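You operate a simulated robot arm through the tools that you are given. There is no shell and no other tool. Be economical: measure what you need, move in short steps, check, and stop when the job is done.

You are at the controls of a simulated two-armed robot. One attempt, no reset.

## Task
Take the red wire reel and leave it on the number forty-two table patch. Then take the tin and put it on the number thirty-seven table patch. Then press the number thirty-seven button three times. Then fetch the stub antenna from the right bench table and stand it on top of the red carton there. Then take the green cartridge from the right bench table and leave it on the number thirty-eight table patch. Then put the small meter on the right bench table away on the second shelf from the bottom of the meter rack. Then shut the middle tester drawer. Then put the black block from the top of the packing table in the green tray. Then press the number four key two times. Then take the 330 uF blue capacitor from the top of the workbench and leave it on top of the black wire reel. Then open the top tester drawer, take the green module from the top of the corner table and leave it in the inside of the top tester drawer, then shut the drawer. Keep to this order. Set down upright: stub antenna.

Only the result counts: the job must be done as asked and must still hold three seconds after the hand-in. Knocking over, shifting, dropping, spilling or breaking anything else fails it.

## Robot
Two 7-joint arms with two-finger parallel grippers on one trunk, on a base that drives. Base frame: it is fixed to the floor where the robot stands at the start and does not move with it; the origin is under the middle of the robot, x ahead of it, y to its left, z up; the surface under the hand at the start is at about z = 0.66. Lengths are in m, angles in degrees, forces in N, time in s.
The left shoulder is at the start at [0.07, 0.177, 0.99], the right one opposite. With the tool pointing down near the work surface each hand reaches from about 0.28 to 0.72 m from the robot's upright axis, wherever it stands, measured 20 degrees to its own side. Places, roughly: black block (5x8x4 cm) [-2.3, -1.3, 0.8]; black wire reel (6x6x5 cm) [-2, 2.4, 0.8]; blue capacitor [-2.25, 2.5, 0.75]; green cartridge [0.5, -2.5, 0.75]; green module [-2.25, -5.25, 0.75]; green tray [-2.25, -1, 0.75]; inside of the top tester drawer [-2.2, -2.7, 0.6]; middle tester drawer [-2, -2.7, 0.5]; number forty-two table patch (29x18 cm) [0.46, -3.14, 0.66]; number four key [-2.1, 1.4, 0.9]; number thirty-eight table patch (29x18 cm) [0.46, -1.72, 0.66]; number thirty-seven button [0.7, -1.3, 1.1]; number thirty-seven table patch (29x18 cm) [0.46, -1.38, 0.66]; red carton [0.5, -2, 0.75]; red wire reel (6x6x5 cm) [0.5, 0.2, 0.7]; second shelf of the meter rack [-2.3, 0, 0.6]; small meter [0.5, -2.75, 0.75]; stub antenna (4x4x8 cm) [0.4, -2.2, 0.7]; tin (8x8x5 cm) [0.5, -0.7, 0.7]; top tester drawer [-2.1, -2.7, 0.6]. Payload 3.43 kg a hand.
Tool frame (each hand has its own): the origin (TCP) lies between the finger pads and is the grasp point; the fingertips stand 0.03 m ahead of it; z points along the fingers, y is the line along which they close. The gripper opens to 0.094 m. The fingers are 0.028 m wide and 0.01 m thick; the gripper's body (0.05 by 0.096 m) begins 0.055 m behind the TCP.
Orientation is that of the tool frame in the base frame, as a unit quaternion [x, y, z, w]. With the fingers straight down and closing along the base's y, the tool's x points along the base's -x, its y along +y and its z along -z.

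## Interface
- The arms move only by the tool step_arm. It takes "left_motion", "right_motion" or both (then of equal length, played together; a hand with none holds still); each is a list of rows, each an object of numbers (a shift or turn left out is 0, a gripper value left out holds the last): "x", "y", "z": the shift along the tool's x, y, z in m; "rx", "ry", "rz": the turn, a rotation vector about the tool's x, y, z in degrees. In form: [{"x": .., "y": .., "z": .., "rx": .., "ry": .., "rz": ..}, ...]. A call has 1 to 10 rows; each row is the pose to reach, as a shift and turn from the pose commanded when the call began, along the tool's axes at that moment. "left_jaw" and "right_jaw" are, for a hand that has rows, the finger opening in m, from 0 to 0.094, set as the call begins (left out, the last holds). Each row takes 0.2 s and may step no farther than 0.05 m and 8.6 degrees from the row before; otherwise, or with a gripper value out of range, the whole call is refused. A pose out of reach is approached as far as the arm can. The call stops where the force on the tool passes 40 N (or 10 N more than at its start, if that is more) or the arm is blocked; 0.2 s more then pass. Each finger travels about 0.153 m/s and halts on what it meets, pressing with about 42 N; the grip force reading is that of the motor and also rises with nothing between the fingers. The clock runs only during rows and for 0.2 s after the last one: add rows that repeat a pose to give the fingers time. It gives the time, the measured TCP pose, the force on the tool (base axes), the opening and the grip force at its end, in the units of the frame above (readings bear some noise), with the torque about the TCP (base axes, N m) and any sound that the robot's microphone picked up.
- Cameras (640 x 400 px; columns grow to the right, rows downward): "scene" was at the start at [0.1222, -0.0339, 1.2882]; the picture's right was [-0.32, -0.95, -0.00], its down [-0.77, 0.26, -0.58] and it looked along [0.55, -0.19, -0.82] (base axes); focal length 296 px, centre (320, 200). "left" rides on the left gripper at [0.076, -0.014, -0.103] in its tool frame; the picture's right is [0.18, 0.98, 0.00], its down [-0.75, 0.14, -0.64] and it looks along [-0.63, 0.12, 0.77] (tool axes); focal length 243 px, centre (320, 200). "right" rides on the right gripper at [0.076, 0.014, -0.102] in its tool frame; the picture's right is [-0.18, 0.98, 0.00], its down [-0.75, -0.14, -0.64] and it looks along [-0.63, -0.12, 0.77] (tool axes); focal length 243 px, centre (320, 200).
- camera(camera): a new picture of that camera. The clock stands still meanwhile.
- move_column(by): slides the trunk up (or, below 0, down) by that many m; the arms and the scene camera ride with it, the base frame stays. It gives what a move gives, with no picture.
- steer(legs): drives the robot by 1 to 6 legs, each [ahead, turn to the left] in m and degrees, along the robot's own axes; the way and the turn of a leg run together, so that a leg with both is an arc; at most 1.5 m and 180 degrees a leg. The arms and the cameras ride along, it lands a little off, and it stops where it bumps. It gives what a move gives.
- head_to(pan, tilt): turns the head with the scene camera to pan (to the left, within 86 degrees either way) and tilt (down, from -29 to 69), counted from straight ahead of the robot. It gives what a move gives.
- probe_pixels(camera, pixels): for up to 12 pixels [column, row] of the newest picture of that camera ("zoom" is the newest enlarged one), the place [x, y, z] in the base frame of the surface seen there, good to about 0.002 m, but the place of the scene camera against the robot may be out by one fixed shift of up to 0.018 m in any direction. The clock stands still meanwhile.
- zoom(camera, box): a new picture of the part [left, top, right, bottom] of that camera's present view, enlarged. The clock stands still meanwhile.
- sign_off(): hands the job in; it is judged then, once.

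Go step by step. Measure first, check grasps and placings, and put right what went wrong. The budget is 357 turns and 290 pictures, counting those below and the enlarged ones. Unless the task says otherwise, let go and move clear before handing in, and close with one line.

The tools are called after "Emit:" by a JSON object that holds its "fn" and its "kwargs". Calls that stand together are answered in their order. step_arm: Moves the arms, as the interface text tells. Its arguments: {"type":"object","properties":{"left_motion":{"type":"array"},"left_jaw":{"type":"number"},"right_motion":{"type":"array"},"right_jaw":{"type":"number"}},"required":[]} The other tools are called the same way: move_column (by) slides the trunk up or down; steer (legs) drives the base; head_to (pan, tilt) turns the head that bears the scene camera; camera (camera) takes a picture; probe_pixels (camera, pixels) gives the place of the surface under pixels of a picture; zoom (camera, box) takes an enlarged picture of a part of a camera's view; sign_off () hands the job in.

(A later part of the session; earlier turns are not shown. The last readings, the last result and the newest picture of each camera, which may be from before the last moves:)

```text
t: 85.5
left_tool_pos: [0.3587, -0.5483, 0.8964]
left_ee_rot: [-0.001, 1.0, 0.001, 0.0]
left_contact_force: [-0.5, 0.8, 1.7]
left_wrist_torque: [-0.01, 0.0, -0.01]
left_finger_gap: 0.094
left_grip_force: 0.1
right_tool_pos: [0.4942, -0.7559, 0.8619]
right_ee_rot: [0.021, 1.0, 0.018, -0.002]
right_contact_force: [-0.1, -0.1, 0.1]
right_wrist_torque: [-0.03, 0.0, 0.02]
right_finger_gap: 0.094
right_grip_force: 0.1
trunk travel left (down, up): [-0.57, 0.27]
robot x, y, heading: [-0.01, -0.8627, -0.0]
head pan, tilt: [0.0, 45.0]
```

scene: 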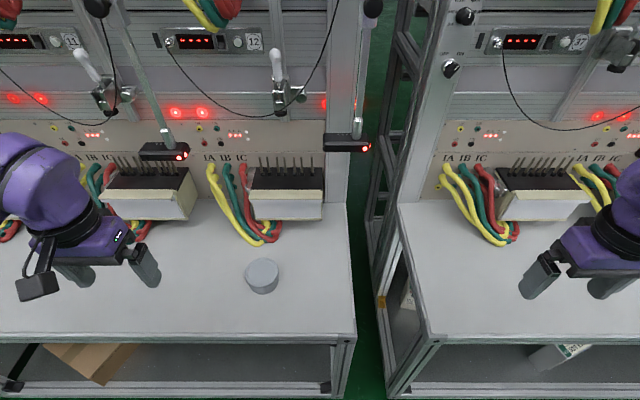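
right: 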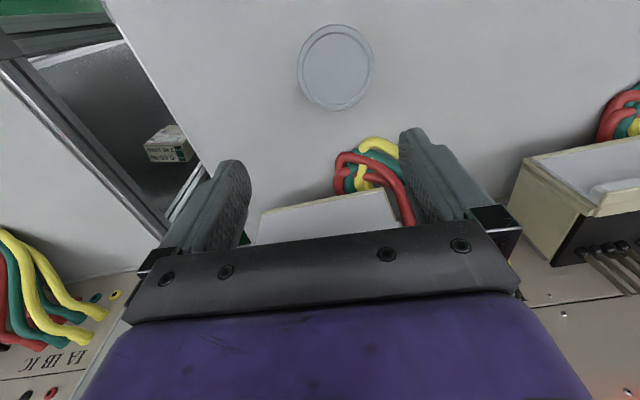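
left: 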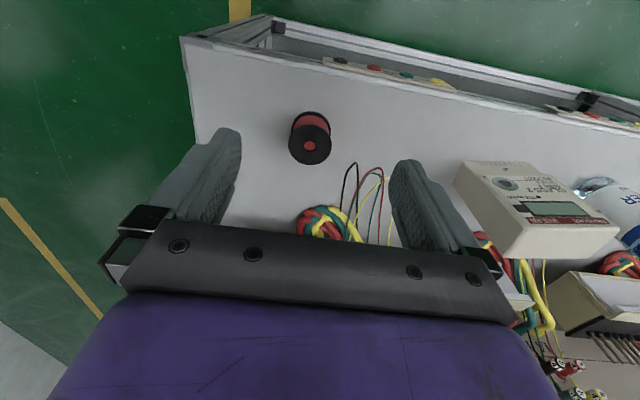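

Tin centre is (0.476,-0.7275); the hand is slightly tilted. I'll correct tilt and centre it.

Emit:
{"fn": "step_arm", "kwargs": {"right_motion": [{"x": 0.009, "y": 0.014, "z": 0.01, "rx": 1, "rz": -1.2}, {"x": 0.018, "y": 0.028, "z": 0.03, "rx": 2.06, "rz": -2.4}, {"x": 0.018, "y": 0.028, "z": 0.03, "rx": 2.06, "rz": -2.4}, {"x": 0.018, "y": 0.028, "z": 0.03, "rx": 2.06, "rz": -2.4}]}}

Emit:
{"fn": "camera", "kwargs": {"camera": "right"}}

```text
t: 86.5
left_tool_pos: [0.3588, -0.5486, 0.8975]
left_ee_rot: [-0.001, 1.0, 0.001, 0.001]
left_contact_force: [0.0, -0.2, 0.6]
left_wrist_torque: [0.0, 0.03, 0.03]
left_finger_gap: 0.0941
left_grip_force: 0.1
right_tool_pos: [0.4691, -0.7172, 0.8255]
right_ee_rot: [-0.012, 1.0, -0.015, -0.001]
right_contact_force: [-1.0, -0.2, -0.1]
right_wrist_torque: [-0.01, 0.0, 0.02]
right_finger_gap: 0.0941
right_grip_force: 0.0
trunk travel left (down, up): [-0.57, 0.27]
robot x, y, heading: [-0.012, -0.8592, 0.1]
head pan, tilt: [0.0, 45.0]
```

```text
260 pictures are left
```

right: 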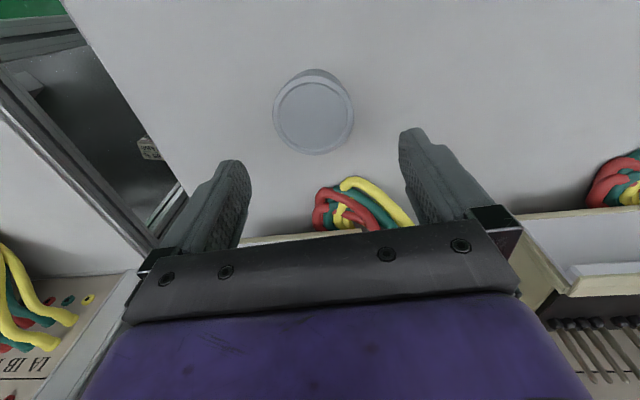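

The commanded pose was nearer nominal than measured, so it overshot. I'll correct back.

Emit:
{"fn": "step_arm", "kwargs": {"right_motion": [{"x": -0.007, "y": -0.0105, "rx": -1.7, "rz": 1.4}, {"x": -0.007, "y": -0.0105, "rx": -1.7, "rz": 1.4}, {"x": -0.007, "y": -0.0105, "rx": -1.7, "rz": 1.4}, {"x": -0.007, "y": -0.0105, "rx": -1.7, "rz": 1.4}]}}

Emit:
{"fn": "camera", "kwargs": {"camera": "right"}}

```text
t: 87.5
left_tool_pos: [0.3582, -0.5483, 0.8964]
left_ee_rot: [-0.001, 1.0, -0.001, 0.0]
left_contact_force: [-0.1, 0.6, 0.3]
left_wrist_torque: [-0.01, -0.01, 0.01]
left_finger_gap: 0.094
left_grip_force: 0.0
right_tool_pos: [0.4745, -0.7258, 0.8228]
right_ee_rot: [-0.005, 1.0, -0.002, -0.001]
right_contact_force: [-0.8, 0.0, 0.8]
right_wrist_torque: [0.01, 0.0, -0.01]
right_finger_gap: 0.0939
right_grip_force: 0.1
trunk travel left (down, up): [-0.57, 0.27]
robot x, y, heading: [-0.0112, -0.8631, 0.1]
head pan, tilt: [0.0, 45.0]
```

```text
259 pictures are left
```

right: 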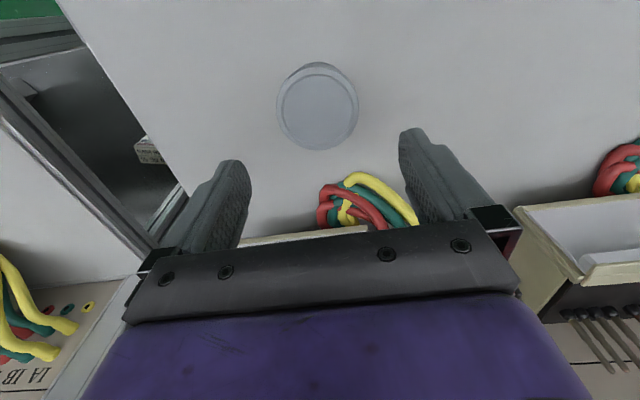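

Emit:
{"fn": "probe_pixels", "kwargs": {"camera": "right", "pixels": [[317, 67], [317, 147], [279, 107], [356, 107], [317, 107]]}}

```text
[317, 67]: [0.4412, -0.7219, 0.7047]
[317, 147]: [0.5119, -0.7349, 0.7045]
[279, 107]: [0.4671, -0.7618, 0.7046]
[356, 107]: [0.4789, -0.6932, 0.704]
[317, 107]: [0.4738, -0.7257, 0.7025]
```

Centred within 2 mm. I'll descend around the tin and grip.

Emit:
{"fn": "step_arm", "kwargs": {"right_motion": [{"x": -0.0015, "y": -0.0015, "z": 0.04}, {"x": -0.0015, "y": -0.0015, "z": 0.07}, {"x": -0.0015, "y": -0.0015, "z": 0.095}, {"x": -0.0015, "y": -0.0015, "z": 0.115}, {"x": -0.0015, "y": -0.0015, "z": 0.128}, {"x": -0.0015, "y": -0.0015, "z": 0.128}]}}

Emit:
{"fn": "step_arm", "kwargs": {"right_motion": [{"z": 0}, {"z": 0}, {"z": 0}, {"z": 0}], "right_jaw": 0.0}}

Emit:
{"fn": "step_arm", "kwargs": {"right_motion": [{"z": -0.004}, {"z": -0.01}, {"z": -0.02}, {"z": -0.03}, {"z": -0.04}, {"z": -0.04}]}}

Emit:
{"fn": "camera", "kwargs": {"camera": "right"}}

```text
t: 88.8
left_tool_pos: [0.3587, -0.5485, 0.8977]
left_ee_rot: [0.0, 1.0, 0.0, 0.0]
left_contact_force: [0.4, 0.1, 0.0]
left_wrist_torque: [0.0, 0.02, 0.03]
left_finger_gap: 0.094
left_grip_force: 0.0
right_tool_pos: [0.4711, -0.7266, 0.6921]
right_ee_rot: [-0.009, 1.0, -0.003, 0.0]
right_contact_force: [-0.8, -0.1, 0.8]
right_wrist_torque: [-0.01, 0.0, 0.0]
right_finger_gap: 0.094
right_grip_force: 0.2
trunk travel left (down, up): [-0.57, 0.27]
robot x, y, heading: [-0.0094, -0.8629, 0.1]
head pan, tilt: [0.0, 45.0]
```

```text
t: 89.8
left_tool_pos: [0.3587, -0.5494, 0.8958]
left_ee_rot: [0.0, 1.0, -0.001, 0.001]
left_contact_force: [-0.6, 0.2, -0.1]
left_wrist_torque: [-0.03, 0.02, 0.03]
left_finger_gap: 0.0941
left_grip_force: 0.0
right_tool_pos: [0.4712, -0.7277, 0.6936]
right_ee_rot: [-0.009, 1.0, -0.004, 0.001]
right_contact_force: [0.5, -0.2, -0.7]
right_wrist_torque: [0.01, 0.0, 0.01]
right_finger_gap: 0.0779
right_grip_force: 41.3
trunk travel left (down, up): [-0.57, 0.27]
robot x, y, heading: [-0.0184, -0.8595, -0.1]
head pan, tilt: [0.0, 45.0]
```

```text
t: 91.2
left_tool_pos: [0.3599, -0.5483, 0.8966]
left_ee_rot: [-0.001, 1.0, 0.0, -0.001]
left_contact_force: [0.4, -0.8, 0.4]
left_wrist_torque: [0.05, 0.03, -0.03]
left_finger_gap: 0.094
left_grip_force: 0.0
right_tool_pos: [0.4708, -0.7282, 0.7332]
right_ee_rot: [-0.009, 1.0, -0.004, 0.0]
right_contact_force: [-0.1, 0.4, -2.1]
right_wrist_torque: [0.0, -0.01, 0.01]
right_finger_gap: 0.0771
right_grip_force: 42.0
trunk travel left (down, up): [-0.57, 0.27]
robot x, y, heading: [-0.0113, -0.8558, -0.3]
head pan, tilt: [0.0, 45.0]
```

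```text
258 pictures are left
```

right: 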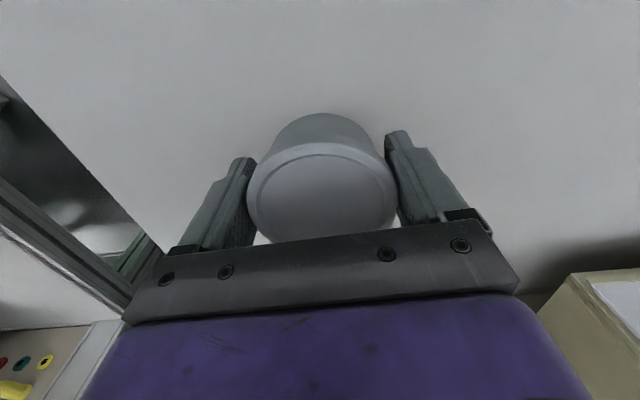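

Tin held (gap 0.077, weight felt). I'll lift and carry it toward patch 37.

Emit:
{"fn": "step_arm", "kwargs": {"right_motion": [{"z": -0.025}, {"z": -0.05, "y": -0.02}, {"z": -0.07, "y": -0.05}, {"z": -0.08, "y": -0.09}, {"z": -0.08, "y": -0.13}, {"z": -0.08, "y": -0.17, "x": 0.005}, {"z": -0.08, "y": -0.21, "x": 0.01}, {"z": -0.08, "y": -0.25, "x": 0.015}, {"z": -0.08, "y": -0.29, "x": 0.02}, {"z": -0.08, "y": -0.33, "x": 0.025}]}}

Emit:
{"fn": "step_arm", "kwargs": {"right_motion": [{"y": -0.04}, {"y": -0.08}, {"y": -0.12}, {"y": -0.16}, {"y": -0.2}, {"y": -0.24}, {"y": -0.27}, {"y": -0.29}, {"y": -0.29}]}}

Emit:
{"fn": "camera", "kwargs": {"camera": "scene"}}

Emit:
{"fn": "camera", "kwargs": {"camera": "right"}}

```text
t: 93.5
left_tool_pos: [0.3574, -0.55, 0.8964]
left_ee_rot: [0.0, 1.0, 0.0, 0.0]
left_contact_force: [0.6, -0.7, 0.3]
left_wrist_torque: [0.04, 0.01, 0.02]
left_finger_gap: 0.0941
left_grip_force: 0.0
right_tool_pos: [0.452, -1.056, 0.8183]
right_ee_rot: [-0.009, 1.0, -0.003, 0.0]
right_contact_force: [-1.0, 0.2, -0.7]
right_wrist_torque: [0.02, 0.01, -0.01]
right_finger_gap: 0.0773
right_grip_force: 42.1
trunk travel left (down, up): [-0.57, 0.27]
robot x, y, heading: [-0.0128, -0.8598, 0.0]
head pan, tilt: [0.0, 45.0]
```

```text
t: 95.5
left_tool_pos: [0.3593, -0.5493, 0.8972]
left_ee_rot: [-0.001, 1.0, 0.001, 0.0]
left_contact_force: [-1.0, -0.8, 0.1]
left_wrist_torque: [-0.03, -0.02, 0.02]
left_finger_gap: 0.0941
left_grip_force: 0.1
right_tool_pos: [0.4574, -1.346, 0.8195]
right_ee_rot: [-0.008, 1.0, -0.003, 0.0]
right_contact_force: [0.5, 0.5, -0.2]
right_wrist_torque: [-0.01, -0.01, 0.04]
right_finger_gap: 0.0774
right_grip_force: 41.3
trunk travel left (down, up): [-0.57, 0.27]
robot x, y, heading: [-0.0079, -0.8625, -0.0]
head pan, tilt: [0.0, 45.0]
```

```text
257 pictures are left
```

scene: 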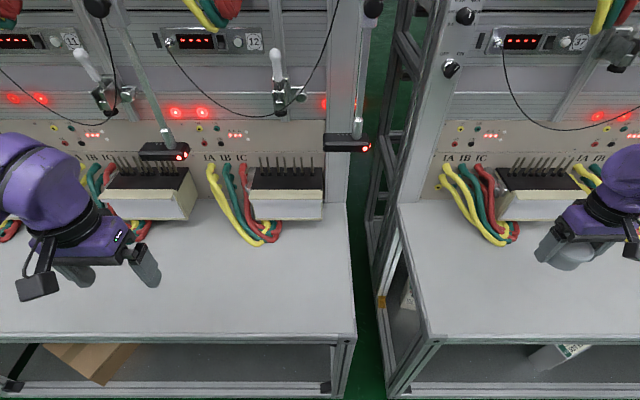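

```text
256 pictures are left
```

right: 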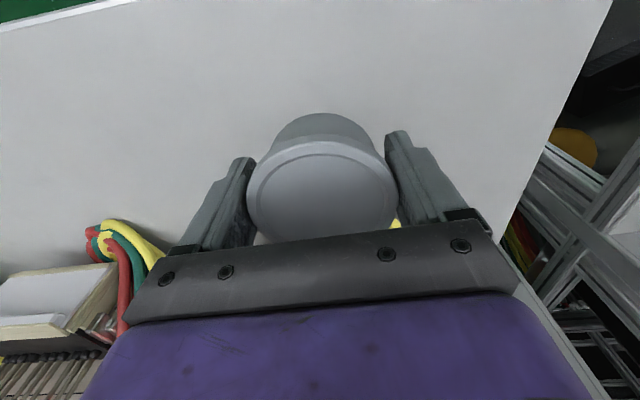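

Spot is clear. I'll lower the tin and release at (0.445,-1.35).

Emit:
{"fn": "step_arm", "kwargs": {"right_motion": [{"x": 0.012, "y": -0.004, "z": 0.03}, {"x": 0.012, "y": -0.004, "z": 0.06}, {"x": 0.012, "y": -0.004, "z": 0.09}, {"x": 0.012, "y": -0.004, "z": 0.11}, {"x": 0.012, "y": -0.004, "z": 0.12}, {"x": 0.012, "y": -0.004, "z": 0.125}, {"x": 0.012, "y": -0.004, "z": 0.125}]}}

Emit:
{"fn": "step_arm", "kwargs": {"right_motion": [{"z": 0}, {"z": 0}, {"z": 0}], "right_jaw": 0.094}}

Emit:
{"fn": "step_arm", "kwargs": {"right_motion": [{"z": -0.02}, {"z": -0.05}, {"z": -0.09}, {"z": -0.13}, {"z": -0.17}, {"z": -0.2}, {"z": -0.2, "x": 0.03}, {"z": -0.2, "x": 0.06}]}}

Emit:
{"fn": "camera", "kwargs": {"camera": "right"}}

```text
t: 97.0
left_tool_pos: [0.3599, -0.5496, 0.8977]
left_ee_rot: [-0.001, 1.0, 0.001, -0.001]
left_contact_force: [0.7, -0.3, -0.6]
left_wrist_torque: [-0.02, -0.06, 0.01]
left_finger_gap: 0.0939
left_grip_force: 0.0
right_tool_pos: [0.4453, -1.3526, 0.6954]
right_ee_rot: [-0.008, 1.0, -0.004, 0.0]
right_contact_force: [0.2, 0.2, 0.0]
right_wrist_torque: [0.01, -0.04, -0.01]
right_finger_gap: 0.0774
right_grip_force: 41.9
trunk travel left (down, up): [-0.57, 0.27]
robot x, y, heading: [-0.0119, -0.859, -0.1]
head pan, tilt: [0.0, 45.0]
```

```text
t: 97.8
left_tool_pos: [0.3583, -0.5491, 0.8976]
left_ee_rot: [0.0, 1.0, 0.001, -0.001]
left_contact_force: [0.5, 0.2, -0.7]
left_wrist_torque: [-0.03, -0.02, 0.05]
left_finger_gap: 0.0941
left_grip_force: 0.2
right_tool_pos: [0.4462, -1.3517, 0.6962]
right_ee_rot: [-0.009, 1.0, -0.003, 0.0]
right_contact_force: [0.2, -0.3, -0.6]
right_wrist_torque: [0.01, -0.01, 0.01]
right_finger_gap: 0.094
right_grip_force: 0.0
trunk travel left (down, up): [-0.57, 0.27]
robot x, y, heading: [-0.0151, -0.8617, -0.1]
head pan, tilt: [0.0, 45.0]
```

```text
t: 99.7
left_tool_pos: [0.358, -0.5475, 0.8973]
left_ee_rot: [-0.001, 1.0, 0.0, 0.001]
left_contact_force: [-0.2, 0.8, 0.3]
left_wrist_torque: [-0.01, -0.02, 0.0]
left_finger_gap: 0.094
left_grip_force: 0.0
right_tool_pos: [0.3838, -1.3525, 0.8957]
right_ee_rot: [-0.009, 1.0, -0.003, 0.0]
right_contact_force: [0.4, 0.0, 0.6]
right_wrist_torque: [0.0, 0.0, 0.01]
right_finger_gap: 0.0941
right_grip_force: 0.1
trunk travel left (down, up): [-0.57, 0.27]
robot x, y, heading: [-0.0132, -0.861, 0.0]
head pan, tilt: [0.0, 45.0]
```

```text
255 pictures are left
```

right: 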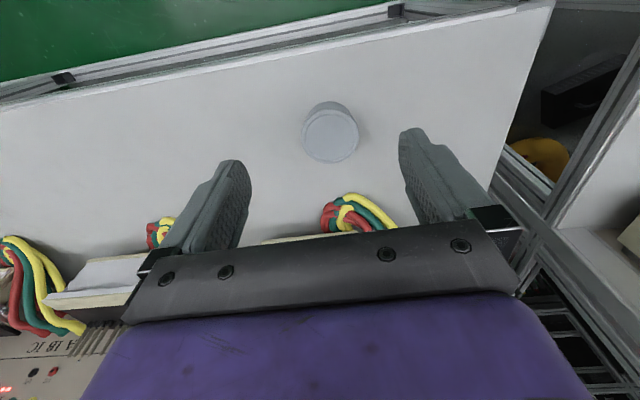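

Tin placed on patch 37. Now the 37 button, seen at scene (565,41); I'll measure it.

Emit:
{"fn": "head_to", "kwargs": {"pan": -35, "tilt": 20}}

Emit:
{"fn": "camera", "kwargs": {"camera": "scene"}}

```text
t: 100.7
left_tool_pos: [0.358, -0.5492, 0.896]
left_ee_rot: [0.0, 1.0, 0.0, 0.0]
left_contact_force: [0.6, 0.1, 0.5]
left_wrist_torque: [0.0, 0.03, -0.01]
left_finger_gap: 0.0941
left_grip_force: 0.0
right_tool_pos: [0.3861, -1.3525, 0.8943]
right_ee_rot: [-0.009, 1.0, -0.002, 0.0]
right_contact_force: [0.4, 0.0, -0.3]
right_wrist_torque: [0.0, -0.01, -0.02]
right_finger_gap: 0.0938
right_grip_force: 0.2
trunk travel left (down, up): [-0.57, 0.27]
robot x, y, heading: [-0.0132, -0.8585, -0.1]
head pan, tilt: [-35.0, 20.0]
```

```text
254 pictures are left
```

scene: 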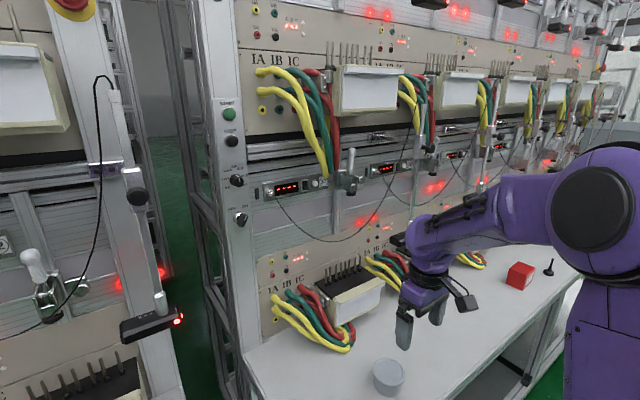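

Emit:
{"fn": "zoom", "kwargs": {"camera": "scene", "box": [240, 150, 368, 230]}}

```text
5.00 times, centred on (304, 190) of scene
```

zoom: 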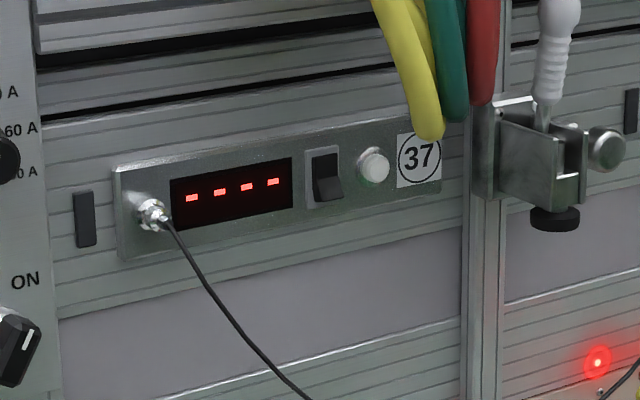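

Emit:
{"fn": "probe_pixels", "kwargs": {"camera": "zoom", "pixels": [[375, 166], [370, 160], [375, 195], [350, 150], [418, 155], [430, 130], [500, 165], [325, 180], [230, 200], [560, 215]]}}

```text
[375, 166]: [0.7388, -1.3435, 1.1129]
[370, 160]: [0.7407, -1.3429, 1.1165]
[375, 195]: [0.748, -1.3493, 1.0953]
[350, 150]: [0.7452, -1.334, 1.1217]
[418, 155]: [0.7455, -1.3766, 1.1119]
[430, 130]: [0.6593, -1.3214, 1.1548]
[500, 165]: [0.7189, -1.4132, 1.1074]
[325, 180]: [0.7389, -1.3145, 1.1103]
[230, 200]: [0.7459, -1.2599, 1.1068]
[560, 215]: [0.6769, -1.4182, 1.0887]
```

The button is at about (0.736,-1.330,1.106) after the scene offset, with a cable loop above it and a clamp to its right. I'll close the jaw, raise the hand and pitch it forward, slightly upward, for clearance.

Emit:
{"fn": "probe_pixels", "kwargs": {"camera": "scene", "pixels": [[400, 240], [325, 172], [300, 120], [350, 180], [420, 100], [390, 375]]}}

Emit:
{"fn": "step_arm", "kwargs": {"right_motion": [{"z": -0.04}, {"z": -0.08}, {"z": -0.12, "y": 0.005}, {"z": -0.16, "y": 0.012}, {"z": -0.2, "y": 0.02, "rz": 1}, {"z": -0.2, "y": 0.02, "rz": 1}], "right_jaw": 0.0}}

```text
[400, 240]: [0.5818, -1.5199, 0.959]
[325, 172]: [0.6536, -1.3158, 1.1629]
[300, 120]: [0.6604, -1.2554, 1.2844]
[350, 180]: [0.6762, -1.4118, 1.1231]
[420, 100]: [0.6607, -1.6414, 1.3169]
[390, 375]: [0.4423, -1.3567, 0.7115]
```

```text
t: 102.1
left_tool_pos: [0.3582, -0.5495, 0.8967]
left_ee_rot: [-0.001, 1.0, 0.0, 0.0]
left_contact_force: [-0.3, 0.2, 0.3]
left_wrist_torque: [0.01, 0.02, 0.03]
left_finger_gap: 0.0943
left_grip_force: 0.0
right_tool_pos: [0.3856, -1.3284, 1.0976]
right_ee_rot: [-0.001, 1.0, -0.004, 0.0]
right_contact_force: [0.2, -0.6, 0.2]
right_wrist_torque: [0.03, 0.01, 0.01]
right_finger_gap: 0.0
right_grip_force: 32.5
trunk travel left (down, up): [-0.57, 0.27]
robot x, y, heading: [-0.0144, -0.8634, -0.1]
head pan, tilt: [-35.0, 20.0]
```

Now pitch the hand up in steps while moving forward to x≈0.5.

Emit:
{"fn": "step_arm", "kwargs": {"right_motion": [{"x": -0.012, "ry": -8.4}, {"x": -0.024, "ry": -16.8}, {"x": -0.036, "ry": -25.2}, {"x": -0.048, "ry": -33.6}, {"x": -0.06, "ry": -42}, {"x": -0.072, "ry": -50.4}, {"x": -0.084, "ry": -58.8}, {"x": -0.096, "ry": -67.2}, {"x": -0.108, "ry": -75.6}, {"x": -0.12, "ry": -84}]}}

Emit:
{"fn": "step_arm", "kwargs": {"right_motion": [{"ry": -8.4}, {"ry": -16.8}, {"ry": -21}, {"ry": -21}]}}

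Emit:
{"fn": "camera", "kwargs": {"camera": "scene"}}

Emit:
{"fn": "camera", "kwargs": {"camera": "right"}}

```text
t: 104.3
left_tool_pos: [0.359, -0.5497, 0.8962]
left_ee_rot: [0.0, 1.0, 0.0, -0.001]
left_contact_force: [-0.5, -0.9, -0.3]
left_wrist_torque: [0.0, 0.0, -0.01]
left_finger_gap: 0.094
left_grip_force: 0.1
right_tool_pos: [0.5061, -1.3305, 1.0922]
right_ee_rot: [-0.002, 0.742, -0.002, 0.67]
right_contact_force: [-0.4, 0.0, -0.1]
right_wrist_torque: [-0.01, 0.0, 0.01]
right_finger_gap: 0.0
right_grip_force: 33.3
trunk travel left (down, up): [-0.57, 0.27]
robot x, y, heading: [-0.0146, -0.8598, 0.1]
head pan, tilt: [-35.0, 20.0]
```

```text
t: 105.3
left_tool_pos: [0.3588, -0.549, 0.897]
left_ee_rot: [-0.002, 1.0, 0.001, 0.0]
left_contact_force: [-0.1, -0.5, -0.5]
left_wrist_torque: [-0.01, -0.02, 0.03]
left_finger_gap: 0.094
left_grip_force: 0.1
right_tool_pos: [0.5061, -1.3299, 1.0932]
right_ee_rot: [-0.002, 0.608, -0.003, 0.794]
right_contact_force: [-0.3, -0.6, 0.7]
right_wrist_torque: [0.02, 0.02, 0.02]
right_finger_gap: 0.0
right_grip_force: 32.7
trunk travel left (down, up): [-0.57, 0.27]
robot x, y, heading: [-0.0155, -0.8598, -0.1]
head pan, tilt: [-35.0, 20.0]
```

```text
252 pictures are left
```

scene: 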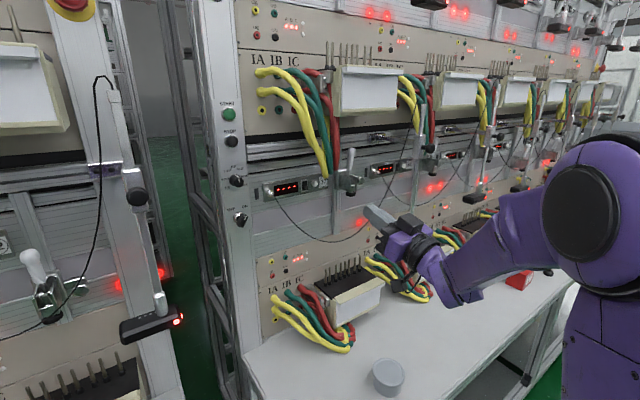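

```text
251 pictures are left
```

right: 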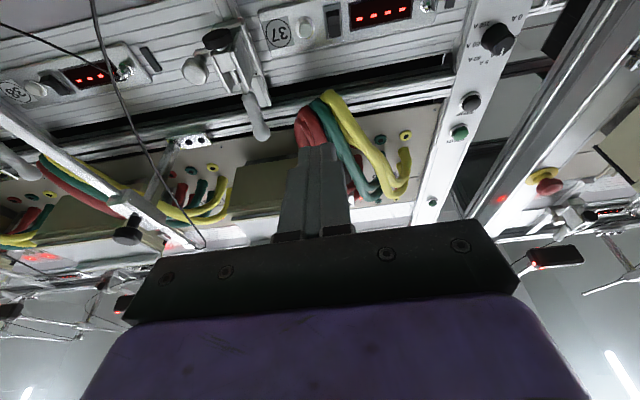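

The right camera sees the 37 label (277,33) and button (305,27). I'll probe the button and cable.

Emit:
{"fn": "zoom", "kwargs": {"camera": "right", "box": [230, 0, 390, 100]}}

Emit:
{"fn": "probe_pixels", "kwargs": {"camera": "right", "pixels": [[305, 27], [306, 22], [325, 97], [315, 110], [262, 130], [235, 60], [207, 40], [277, 33]]}}

```text
4.00 times, centred on (310, 50) of right
```

zoom: 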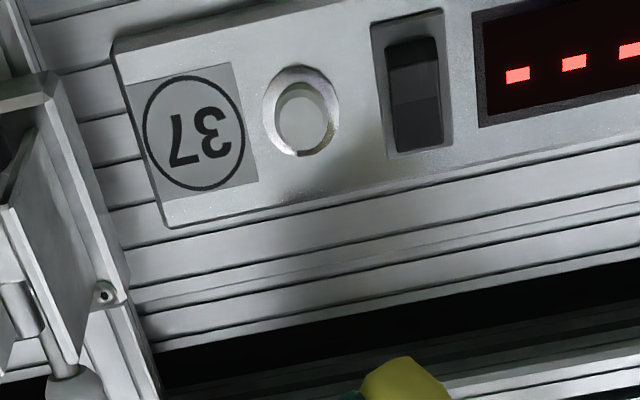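

```text
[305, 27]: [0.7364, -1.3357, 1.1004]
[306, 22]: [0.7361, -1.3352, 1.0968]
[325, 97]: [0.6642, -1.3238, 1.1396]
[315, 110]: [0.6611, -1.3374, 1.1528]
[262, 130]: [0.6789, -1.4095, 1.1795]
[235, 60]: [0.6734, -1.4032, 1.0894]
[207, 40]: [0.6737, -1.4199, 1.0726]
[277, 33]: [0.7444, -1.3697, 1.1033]
```

Button centre is (0.736,-1.334,1.102) and the cable bottom is at z≈1.14. I'll reduce the upward pitch to ~7° and approach to 5 cm short.

Emit:
{"fn": "step_arm", "kwargs": {"right_motion": [{"x": 0.008, "y": -0.001, "z": 0.035, "ry": 4}, {"x": 0.016, "y": -0.002, "z": 0.07, "ry": 8}, {"x": 0.024, "y": -0.003, "z": 0.11, "ry": 8}, {"x": 0.0321, "y": -0.004, "z": 0.1467, "ry": 8}, {"x": 0.0321, "y": -0.004, "z": 0.1467, "ry": 8}]}}

Emit:
{"fn": "camera", "kwargs": {"camera": "right"}}

Emit:
{"fn": "zoom", "kwargs": {"camera": "scene", "box": [200, 120, 480, 295]}}

```text
t: 106.5
left_tool_pos: [0.3573, -0.5486, 0.8984]
left_ee_rot: [0.0, 1.0, 0.001, 0.002]
left_contact_force: [-0.6, 1.0, -0.2]
left_wrist_torque: [-0.03, -0.04, 0.05]
left_finger_gap: 0.0938
left_grip_force: 0.0
right_tool_pos: [0.654, -1.3323, 1.1002]
right_ee_rot: [-0.003, 0.663, -0.002, 0.749]
right_contact_force: [-0.5, -0.5, 0.8]
right_wrist_torque: [0.03, 0.01, -0.01]
right_finger_gap: 0.0
right_grip_force: 33.0
trunk travel left (down, up): [-0.57, 0.27]
robot x, y, heading: [-0.015, -0.8633, 0.0]
head pan, tilt: [-35.0, 20.0]
```

```text
249 pictures are left
```

right: 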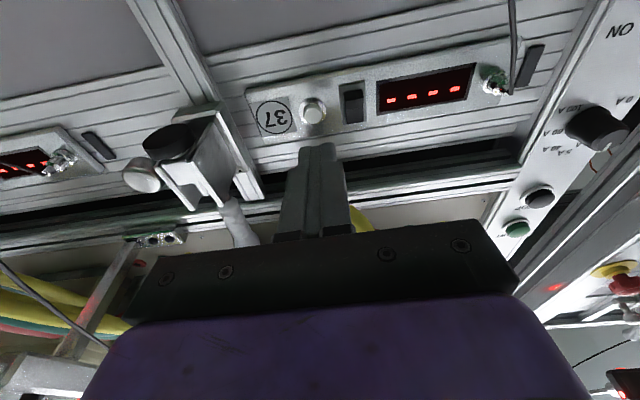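

```text
2.29 times, centred on (340, 208) of scene
```

zoom: 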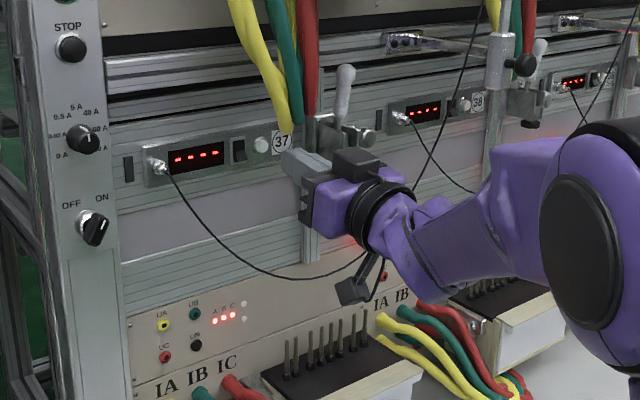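

Emit:
{"fn": "probe_pixels", "kwargs": {"camera": "right", "pixels": [[313, 110], [302, 110], [324, 110], [313, 119], [313, 101], [316, 146], [185, 200], [360, 220]]}}

```text
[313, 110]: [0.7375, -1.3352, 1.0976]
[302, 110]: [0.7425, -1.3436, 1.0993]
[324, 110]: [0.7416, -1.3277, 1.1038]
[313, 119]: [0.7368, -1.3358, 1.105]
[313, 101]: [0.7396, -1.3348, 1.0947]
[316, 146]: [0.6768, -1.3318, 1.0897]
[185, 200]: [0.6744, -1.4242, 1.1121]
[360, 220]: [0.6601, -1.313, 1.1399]
```

Button centre ≈(0.737,-1.335,1.100). I'll advance to just short of contact, then push gradually.

Emit:
{"fn": "step_arm", "kwargs": {"right_motion": [{"x": 0.003, "y": -0.003, "z": 0.025}, {"x": 0.0055, "y": -0.003, "z": 0.044}, {"x": 0.006, "y": -0.003, "z": 0.049}, {"x": 0.0063, "y": -0.003, "z": 0.052}, {"x": 0.0066, "y": -0.003, "z": 0.054}]}}

Emit:
{"fn": "camera", "kwargs": {"camera": "right"}}

```text
t: 107.7
left_tool_pos: [0.3586, -0.548, 0.8969]
left_ee_rot: [0.0, 1.0, 0.0, -0.001]
left_contact_force: [0.5, -0.4, -0.3]
left_wrist_torque: [0.0, 0.0, -0.02]
left_finger_gap: 0.0939
left_grip_force: 0.1
right_tool_pos: [0.7079, -1.3369, 1.0994]
right_ee_rot: [-0.003, 0.662, -0.002, 0.75]
right_contact_force: [-2.4, 1.4, 0.3]
right_wrist_torque: [-0.01, 0.03, 0.04]
right_finger_gap: 0.0001
right_grip_force: 33.4
trunk travel left (down, up): [-0.57, 0.27]
robot x, y, heading: [-0.015, -0.8645, -0.2]
head pan, tilt: [-35.0, 20.0]
heard: click
```

```text
247 pictures are left
```

right: 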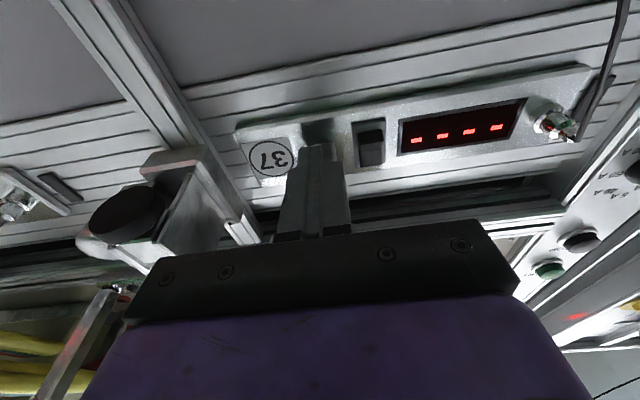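

A click was heard: press one. I'll withdraw 2 cm, then press again.

Emit:
{"fn": "step_arm", "kwargs": {"right_motion": [{"z": -0.01}, {"z": -0.02}, {"z": -0.02}]}}

Emit:
{"fn": "step_arm", "kwargs": {"right_motion": [{"z": 0.01}, {"z": 0.016}, {"z": 0.02}, {"z": 0.0205}]}}

```text
t: 108.5
left_tool_pos: [0.3587, -0.5497, 0.8966]
left_ee_rot: [-0.001, 1.0, 0.001, 0.0]
left_contact_force: [0.9, 0.4, 0.2]
left_wrist_torque: [0.0, 0.08, -0.01]
left_finger_gap: 0.0939
left_grip_force: 0.1
right_tool_pos: [0.6909, -1.3371, 1.0972]
right_ee_rot: [-0.004, 0.663, -0.001, 0.749]
right_contact_force: [-0.5, 0.1, -0.5]
right_wrist_torque: [-0.01, 0.02, -0.02]
right_finger_gap: 0.0
right_grip_force: 33.0
trunk travel left (down, up): [-0.57, 0.27]
robot x, y, heading: [-0.0171, -0.8639, 0.1]
head pan, tilt: [-35.0, 20.0]
```

```text
t: 109.5
left_tool_pos: [0.3588, -0.5494, 0.8985]
left_ee_rot: [0.0, 1.0, 0.0, 0.001]
left_contact_force: [0.8, -0.4, -0.4]
left_wrist_torque: [0.02, 0.02, -0.01]
left_finger_gap: 0.094
left_grip_force: 0.1
right_tool_pos: [0.7099, -1.3382, 1.1]
right_ee_rot: [-0.001, 0.663, -0.003, 0.749]
right_contact_force: [-6.6, 0.1, -2.9]
right_wrist_torque: [0.03, 0.12, 0.07]
right_finger_gap: 0.0
right_grip_force: 33.4
trunk travel left (down, up): [-0.57, 0.27]
robot x, y, heading: [-0.0117, -0.8606, -0.2]
head pan, tilt: [-35.0, 20.0]
heard: click
```

Second click. Withdraw and press a third time.

Emit:
{"fn": "step_arm", "kwargs": {"right_motion": [{"z": -0.01}, {"z": -0.02}, {"z": -0.02}]}}

Emit:
{"fn": "step_arm", "kwargs": {"right_motion": [{"z": 0.01}, {"z": 0.016}, {"z": 0.02}, {"z": 0.0205}]}}

Emit:
{"fn": "step_arm", "kwargs": {"right_motion": [{"z": -0.02}, {"z": -0.05, "x": -0.004}, {"z": -0.1, "x": -0.01}, {"z": -0.15, "x": -0.014}, {"z": -0.19, "x": -0.018}, {"z": -0.2, "x": -0.018}]}}

```text
t: 110.3
left_tool_pos: [0.3581, -0.5484, 0.8967]
left_ee_rot: [-0.001, 1.0, 0.0, 0.0]
left_contact_force: [-0.6, 0.6, -1.2]
left_wrist_torque: [-0.01, 0.01, 0.01]
left_finger_gap: 0.0942
left_grip_force: 0.0
right_tool_pos: [0.6901, -1.3356, 1.0975]
right_ee_rot: [-0.003, 0.663, -0.002, 0.749]
right_contact_force: [0.1, 0.0, 0.0]
right_wrist_torque: [0.04, 0.01, 0.0]
right_finger_gap: 0.0
right_grip_force: 32.9
trunk travel left (down, up): [-0.57, 0.27]
robot x, y, heading: [-0.0151, -0.8608, -0.1]
head pan, tilt: [-35.0, 20.0]
```

```text
t: 111.3
left_tool_pos: [0.3577, -0.549, 0.8972]
left_ee_rot: [0.0, 1.0, 0.0, 0.001]
left_contact_force: [0.3, -0.5, -0.1]
left_wrist_torque: [-0.01, 0.0, -0.03]
left_finger_gap: 0.094
left_grip_force: 0.0
right_tool_pos: [0.7084, -1.3376, 1.1011]
right_ee_rot: [-0.002, 0.663, -0.003, 0.749]
right_contact_force: [-8.5, 2.4, -4.5]
right_wrist_torque: [-0.01, 0.16, 0.07]
right_finger_gap: 0.0
right_grip_force: 32.6
trunk travel left (down, up): [-0.57, 0.27]
robot x, y, heading: [-0.0156, -0.8625, 0.1]
head pan, tilt: [-35.0, 20.0]
heard: click
```

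```text
refused: row 3 steps farther than a row can; nothing moved
```

Three clicks. Withdraw and rotate the hand back down.

Emit:
{"fn": "step_arm", "kwargs": {"right_motion": [{"z": -0.02}, {"z": -0.06}, {"z": -0.105}, {"z": -0.15}, {"z": -0.195}, {"z": -0.22}]}}

Emit:
{"fn": "step_arm", "kwargs": {"right_motion": [{"ry": 8.3, "z": -0.01}, {"ry": 16.6, "z": -0.02}, {"ry": 24.9, "z": -0.03}, {"ry": 33.2, "z": -0.04}, {"ry": 41.5, "z": -0.05}, {"ry": 49.8, "z": -0.06}, {"ry": 58.1, "z": -0.07}, {"ry": 66.4, "z": -0.08}, {"ry": 74.7, "z": -0.09}, {"ry": 83, "z": -0.1}], "right_jaw": 0.094}}

```text
t: 112.7
left_tool_pos: [0.359, -0.5484, 0.8959]
left_ee_rot: [-0.002, 1.0, 0.0, 0.0]
left_contact_force: [0.4, -0.1, 0.7]
left_wrist_torque: [-0.01, 0.02, -0.01]
left_finger_gap: 0.0939
left_grip_force: 0.1
right_tool_pos: [0.489, -1.3353, 1.0746]
right_ee_rot: [-0.002, 0.662, -0.002, 0.75]
right_contact_force: [0.0, 0.6, -0.5]
right_wrist_torque: [0.01, -0.01, 0.0]
right_finger_gap: 0.0
right_grip_force: 32.8
trunk travel left (down, up): [-0.57, 0.27]
robot x, y, heading: [-0.0162, -0.8638, -0.1]
head pan, tilt: [-35.0, 20.0]
```

```text
t: 114.9
left_tool_pos: [0.3587, -0.549, 0.8982]
left_ee_rot: [-0.001, 1.0, -0.001, 0.0]
left_contact_force: [-0.9, 0.7, 0.3]
left_wrist_torque: [-0.01, 0.01, 0.0]
left_finger_gap: 0.094
left_grip_force: 0.0
right_tool_pos: [0.394, -1.3372, 1.0604]
right_ee_rot: [0.0, 0.993, -0.004, 0.121]
right_contact_force: [0.0, -0.7, -0.3]
right_wrist_torque: [0.0, 0.04, -0.01]
right_finger_gap: 0.0938
right_grip_force: 0.1
trunk travel left (down, up): [-0.57, 0.27]
robot x, y, heading: [-0.0169, -0.8606, 0.0]
head pan, tilt: [-35.0, 20.0]
```

Emit:
{"fn": "step_arm", "kwargs": {"right_motion": [{"ry": 7}, {"ry": 13.9}, {"ry": 13.9}]}}

Emit:
{"fn": "step_arm", "kwargs": {"right_motion": [{"z": 0.04}, {"z": 0.08}, {"z": 0.12, "y": 0.03}, {"z": 0.15, "y": 0.06}, {"z": 0.15, "y": 0.1}, {"z": 0.15, "y": 0.14, "x": 0.02}, {"z": 0.15, "y": 0.16, "x": 0.03}]}}

Emit:
{"fn": "steer", "kwargs": {"legs": [[-0.4, 0], [0, -90], [1.14, 0], [0, 90]]}}

Emit:
{"fn": "head_to", "kwargs": {"pan": 0, "tilt": 45}}

Emit:
{"fn": "camera", "kwargs": {"camera": "scene"}}

```text
t: 115.7
left_tool_pos: [0.3584, -0.5485, 0.897]
left_ee_rot: [0.0, 1.0, 0.0, -0.001]
left_contact_force: [0.0, 0.6, -0.1]
left_wrist_torque: [-0.02, 0.0, 0.0]
left_finger_gap: 0.0938
left_grip_force: 0.1
right_tool_pos: [0.3931, -1.3366, 1.0631]
right_ee_rot: [0.0, 1.0, -0.004, 0.0]
right_contact_force: [0.2, 0.4, 0.0]
right_wrist_torque: [-0.01, 0.01, 0.01]
right_finger_gap: 0.0938
right_grip_force: 0.0
trunk travel left (down, up): [-0.57, 0.27]
robot x, y, heading: [-0.0122, -0.8603, -0.1]
head pan, tilt: [-35.0, 20.0]
```

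```text
t: 117.3
left_tool_pos: [0.3584, -0.5507, 0.8969]
left_ee_rot: [0.0, 1.0, 0.001, 0.0]
left_contact_force: [0.8, 0.2, 1.5]
left_wrist_torque: [0.02, 0.02, -0.01]
left_finger_gap: 0.0937
left_grip_force: 0.1
right_tool_pos: [0.3704, -1.1842, 0.9036]
right_ee_rot: [0.004, 1.0, 0.008, -0.001]
right_contact_force: [-0.1, -1.0, -0.3]
right_wrist_torque: [0.03, -0.01, 0.0]
right_finger_gap: 0.0942
right_grip_force: 0.1
right hand out of reach, approached as far as the arm can: row 7
trunk travel left (down, up): [-0.57, 0.27]
robot x, y, heading: [-0.0128, -0.862, -0.0]
head pan, tilt: [-35.0, 20.0]
```

```text
t: 132.7
left_tool_pos: [-0.0122, -1.6625, 0.8976]
left_ee_rot: [-0.018, 1.0, 0.0, 0.0]
left_contact_force: [0.2, 1.3, 0.4]
left_wrist_torque: [-0.01, 0.01, -0.03]
left_finger_gap: 0.0939
left_grip_force: 0.1
right_tool_pos: [0.0227, -2.2969, 0.9055]
right_ee_rot: [-0.015, 1.0, 0.006, -0.001]
right_contact_force: [-0.3, 0.0, 0.5]
right_wrist_torque: [-0.03, -0.01, 0.03]
right_finger_gap: 0.0939
right_grip_force: 0.0
trunk travel left (down, up): [-0.57, 0.27]
robot x, y, heading: [-0.3729, -1.9871, 2.0]
head pan, tilt: [-35.0, 20.0]
```

```text
t: 133.7
left_tool_pos: [-0.0124, -1.662, 0.8962]
left_ee_rot: [-0.019, 1.0, 0.0, -0.001]
left_contact_force: [-0.5, -0.4, -0.3]
left_wrist_torque: [0.0, 0.0, 0.0]
left_finger_gap: 0.0939
left_grip_force: 0.0
right_tool_pos: [0.0234, -2.2961, 0.9057]
right_ee_rot: [-0.016, 1.0, 0.008, -0.001]
right_contact_force: [0.0, -0.6, 0.0]
right_wrist_torque: [-0.03, 0.01, -0.02]
right_finger_gap: 0.0941
right_grip_force: 0.2
trunk travel left (down, up): [-0.57, 0.27]
robot x, y, heading: [-0.3747, -1.9865, 2.1]
head pan, tilt: [0.0, 45.0]
```

```text
246 pictures are left
```

scene: 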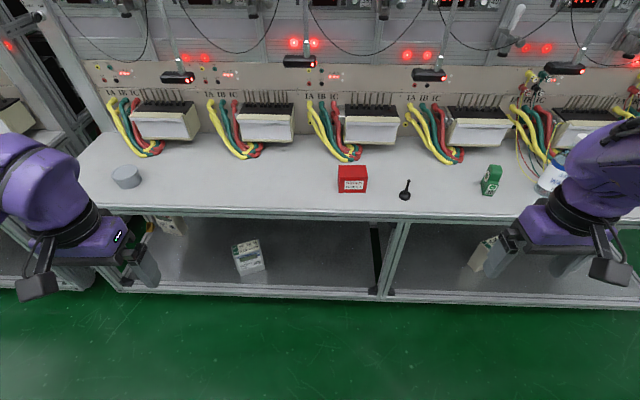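

Robot at (-0.375,-1.987), heading 2°. Carton is at (352,178) and antenna at (405,188). I'll drive in.

Emit:
{"fn": "steer", "kwargs": {"legs": [[0, -2.1], [0.36, 0]]}}

Emit:
{"fn": "camera", "kwargs": {"camera": "scene"}}

Emit:
{"fn": "camera", "kwargs": {"camera": "right"}}

```text
t: 136.4
left_tool_pos: [0.3576, -1.6768, 0.8974]
left_ee_rot: [0.0, 1.0, 0.0, 0.0]
left_contact_force: [0.1, -0.1, 0.2]
left_wrist_torque: [-0.03, -0.01, -0.01]
left_finger_gap: 0.0941
left_grip_force: 0.1
right_tool_pos: [0.3687, -2.3106, 0.9056]
right_ee_rot: [0.003, 1.0, 0.008, 0.0]
right_contact_force: [0.5, -0.8, 0.8]
right_wrist_torque: [0.0, 0.02, 0.02]
right_finger_gap: 0.0938
right_grip_force: 0.1
trunk travel left (down, up): [-0.57, 0.27]
robot x, y, heading: [-0.0161, -1.9913, -0.4]
head pan, tilt: [0.0, 45.0]
```

```text
245 pictures are left
```

scene: 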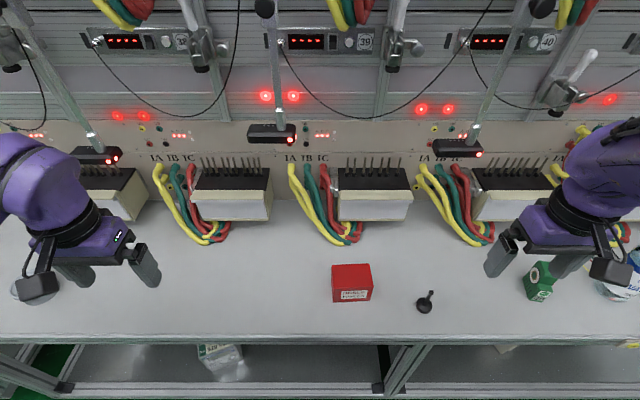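

```text
244 pictures are left
```

right: 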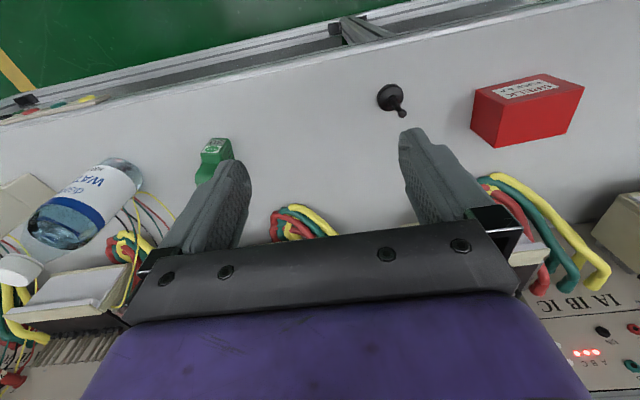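

Emit:
{"fn": "zoom", "kwargs": {"camera": "right", "box": [350, 60, 590, 210]}}

Emit:
{"fn": "zoom", "kwargs": {"camera": "scene", "box": [310, 240, 470, 340]}}

Emit:
{"fn": "probe_pixels", "kwargs": {"camera": "right", "pixels": [[390, 100], [380, 97], [397, 105], [403, 114], [389, 88], [530, 90], [478, 92], [582, 92], [500, 115], [360, 120]]}}

Emit:
{"fn": "probe_pixels", "kwargs": {"camera": "scene", "pixels": [[431, 292], [425, 300], [424, 308], [350, 267], [334, 267], [370, 265], [333, 285], [371, 288], [355, 280]]}}

```text
2.67 times, centred on (470, 135) of right
```

zoom: 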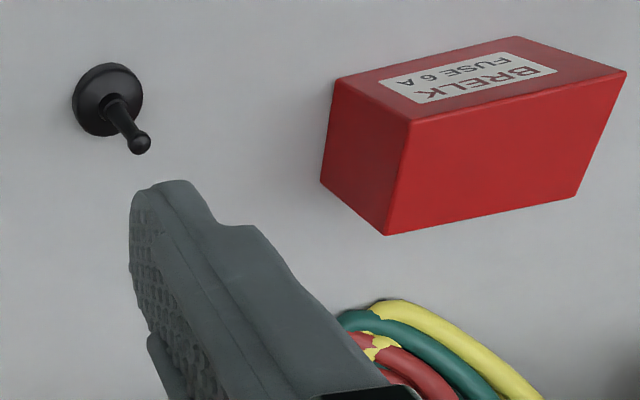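

```text
4.00 times, centred on (390, 290) of scene
```

zoom: 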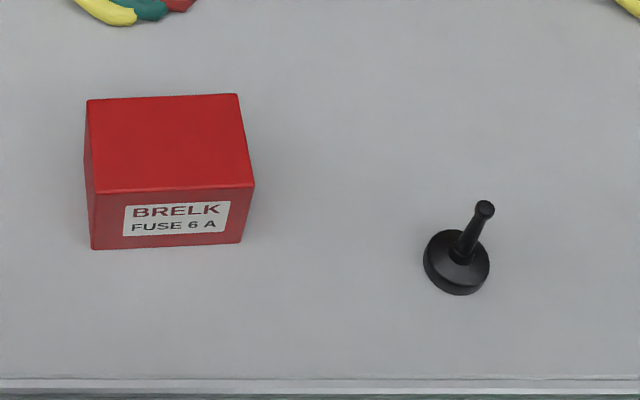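

```text
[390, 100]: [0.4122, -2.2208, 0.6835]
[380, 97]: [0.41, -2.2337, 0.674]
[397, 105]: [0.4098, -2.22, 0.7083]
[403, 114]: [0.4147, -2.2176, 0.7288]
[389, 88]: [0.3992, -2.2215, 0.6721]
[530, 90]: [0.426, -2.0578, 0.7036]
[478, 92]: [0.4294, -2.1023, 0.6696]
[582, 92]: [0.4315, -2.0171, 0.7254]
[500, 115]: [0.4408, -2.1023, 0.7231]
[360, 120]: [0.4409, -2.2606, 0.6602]
```

```text
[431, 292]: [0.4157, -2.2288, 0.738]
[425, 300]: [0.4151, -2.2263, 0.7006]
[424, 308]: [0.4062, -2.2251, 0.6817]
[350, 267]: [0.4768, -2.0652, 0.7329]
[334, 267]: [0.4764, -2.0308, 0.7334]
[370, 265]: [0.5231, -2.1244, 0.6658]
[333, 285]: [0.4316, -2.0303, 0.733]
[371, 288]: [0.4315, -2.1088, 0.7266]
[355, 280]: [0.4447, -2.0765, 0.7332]
```

The antenna stands upright: mast near (0.415,-2.218), tip z≈0.733, base ~4 cm. The carton top is z≈0.725. I'll position the right hand above the mast.

Emit:
{"fn": "step_arm", "kwargs": {"right_motion": [{"x": -0.015, "y": 0.03}, {"x": -0.03, "y": 0.06, "z": 0.02}, {"x": -0.046, "y": 0.0926, "z": 0.05}, {"x": -0.046, "y": 0.0926, "z": 0.08}, {"x": -0.046, "y": 0.0926, "z": 0.08}], "right_jaw": 0.06}}

Emit:
{"fn": "camera", "kwargs": {"camera": "right"}}

Emit:
{"fn": "probe_pixels", "kwargs": {"camera": "scene", "pixels": [[340, 266], [368, 265], [350, 264.5], [373, 286], [352, 300], [352, 288]]}}

```text
t: 137.6
left_tool_pos: [0.3576, -1.6772, 0.8967]
left_ee_rot: [0.001, 1.0, -0.001, 0.0]
left_contact_force: [-0.6, -0.1, -0.4]
left_wrist_torque: [-0.04, 0.01, 0.03]
left_finger_gap: 0.0939
left_grip_force: 0.1
right_tool_pos: [0.4154, -2.2175, 0.8282]
right_ee_rot: [0.003, 1.0, 0.008, 0.001]
right_contact_force: [0.4, 0.3, -0.4]
right_wrist_torque: [-0.04, 0.0, -0.01]
right_finger_gap: 0.0599
right_grip_force: 0.0
trunk travel left (down, up): [-0.57, 0.27]
robot x, y, heading: [-0.0209, -1.9884, -0.1]
head pan, tilt: [0.0, 45.0]
```

```text
241 pictures are left
```

right: 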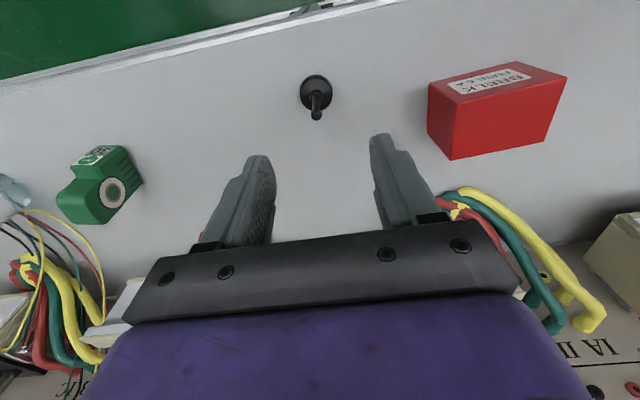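

```text
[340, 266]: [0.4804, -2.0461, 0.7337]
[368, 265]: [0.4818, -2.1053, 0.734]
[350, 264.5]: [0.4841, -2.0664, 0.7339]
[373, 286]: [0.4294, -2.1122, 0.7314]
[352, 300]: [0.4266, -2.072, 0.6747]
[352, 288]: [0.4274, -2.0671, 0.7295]
```

Emit:
{"fn": "zoom", "kwargs": {"camera": "right", "box": [276, 60, 356, 130]}}

Emit:
{"fn": "probe_pixels", "kwargs": {"camera": "right", "pixels": [[316, 115], [316, 105], [317, 111], [303, 92], [331, 92], [316, 79]]}}

```text
5.71 times, centred on (316, 95) of right
```

zoom: 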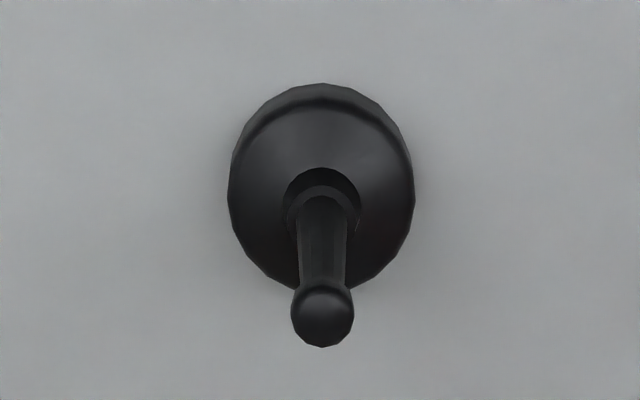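

```text
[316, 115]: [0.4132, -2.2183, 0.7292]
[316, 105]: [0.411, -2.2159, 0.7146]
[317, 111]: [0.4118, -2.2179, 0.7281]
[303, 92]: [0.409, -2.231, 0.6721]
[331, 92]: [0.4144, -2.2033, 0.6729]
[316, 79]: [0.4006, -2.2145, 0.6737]
```

Mast at (0.412,-2.218). Descend to tips above the base and close gently.

Emit:
{"fn": "step_arm", "kwargs": {"right_motion": [{"x": 0.003, "z": 0.04, "rx": 0.9}, {"x": 0.003, "z": 0.075, "rx": 0.9}, {"x": 0.003, "z": 0.095, "rx": 0.9}, {"x": 0.003, "z": 0.105, "rx": 0.9}, {"x": 0.003, "z": 0.105, "rx": 0.9}]}}

Emit:
{"fn": "step_arm", "kwargs": {"right_motion": [{"z": 0}, {"z": 0}, {"z": 0}, {"z": 0}], "right_jaw": 0.0}}

Emit:
{"fn": "step_arm", "kwargs": {"right_motion": [{"z": -0.005}, {"z": -0.012}, {"z": -0.025}, {"z": -0.04}, {"z": -0.06}, {"z": -0.08}, {"z": -0.1}, {"z": -0.1}]}}

Emit:
{"fn": "camera", "kwargs": {"camera": "right"}}

```text
t: 138.8
left_tool_pos: [0.3577, -1.678, 0.8957]
left_ee_rot: [0.0, 1.0, 0.001, 0.0]
left_contact_force: [-0.4, 0.1, -0.5]
left_wrist_torque: [0.04, -0.03, -0.02]
left_finger_gap: 0.0944
left_grip_force: 0.0
right_tool_pos: [0.4126, -2.2161, 0.7225]
right_ee_rot: [0.002, 1.0, 0.0, 0.0]
right_contact_force: [0.3, 0.2, -0.2]
right_wrist_torque: [0.0, 0.04, 0.03]
right_finger_gap: 0.0598
right_grip_force: 0.1
trunk travel left (down, up): [-0.57, 0.27]
robot x, y, heading: [-0.0134, -1.9911, -0.2]
head pan, tilt: [0.0, 45.0]
```

```text
t: 139.8
left_tool_pos: [0.3593, -1.6764, 0.8968]
left_ee_rot: [-0.001, 1.0, 0.001, 0.0]
left_contact_force: [0.1, -0.4, -1.1]
left_wrist_torque: [0.01, -0.01, -0.02]
left_finger_gap: 0.0941
left_grip_force: 0.0
right_tool_pos: [0.4121, -2.2165, 0.7229]
right_ee_rot: [0.003, 1.0, 0.0, 0.0]
right_contact_force: [0.0, -0.3, -0.1]
right_wrist_torque: [0.0, 0.03, -0.01]
right_finger_gap: 0.0073
right_grip_force: 41.3
trunk travel left (down, up): [-0.57, 0.27]
robot x, y, heading: [-0.0184, -1.9873, 0.0]
head pan, tilt: [0.0, 45.0]
```

```text
t: 141.6
left_tool_pos: [0.3573, -1.6763, 0.8964]
left_ee_rot: [0.0, 1.0, 0.0, 0.001]
left_contact_force: [0.2, 0.3, 0.3]
left_wrist_torque: [-0.03, 0.01, 0.05]
left_finger_gap: 0.0939
left_grip_force: 0.0
right_tool_pos: [0.4131, -2.2192, 0.8225]
right_ee_rot: [0.002, 1.0, -0.001, 0.0]
right_contact_force: [0.0, 0.0, -1.1]
right_wrist_torque: [0.02, 0.03, 0.01]
right_finger_gap: 0.0071
right_grip_force: 41.7
trunk travel left (down, up): [-0.57, 0.27]
robot x, y, heading: [-0.0152, -1.9893, -0.1]
head pan, tilt: [0.0, 45.0]
```

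```text
239 pictures are left
```

right: 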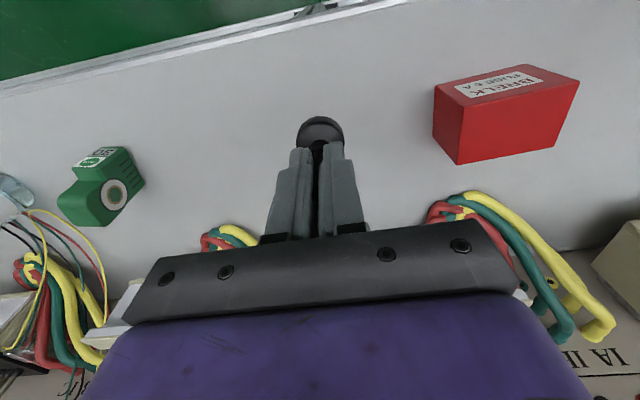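

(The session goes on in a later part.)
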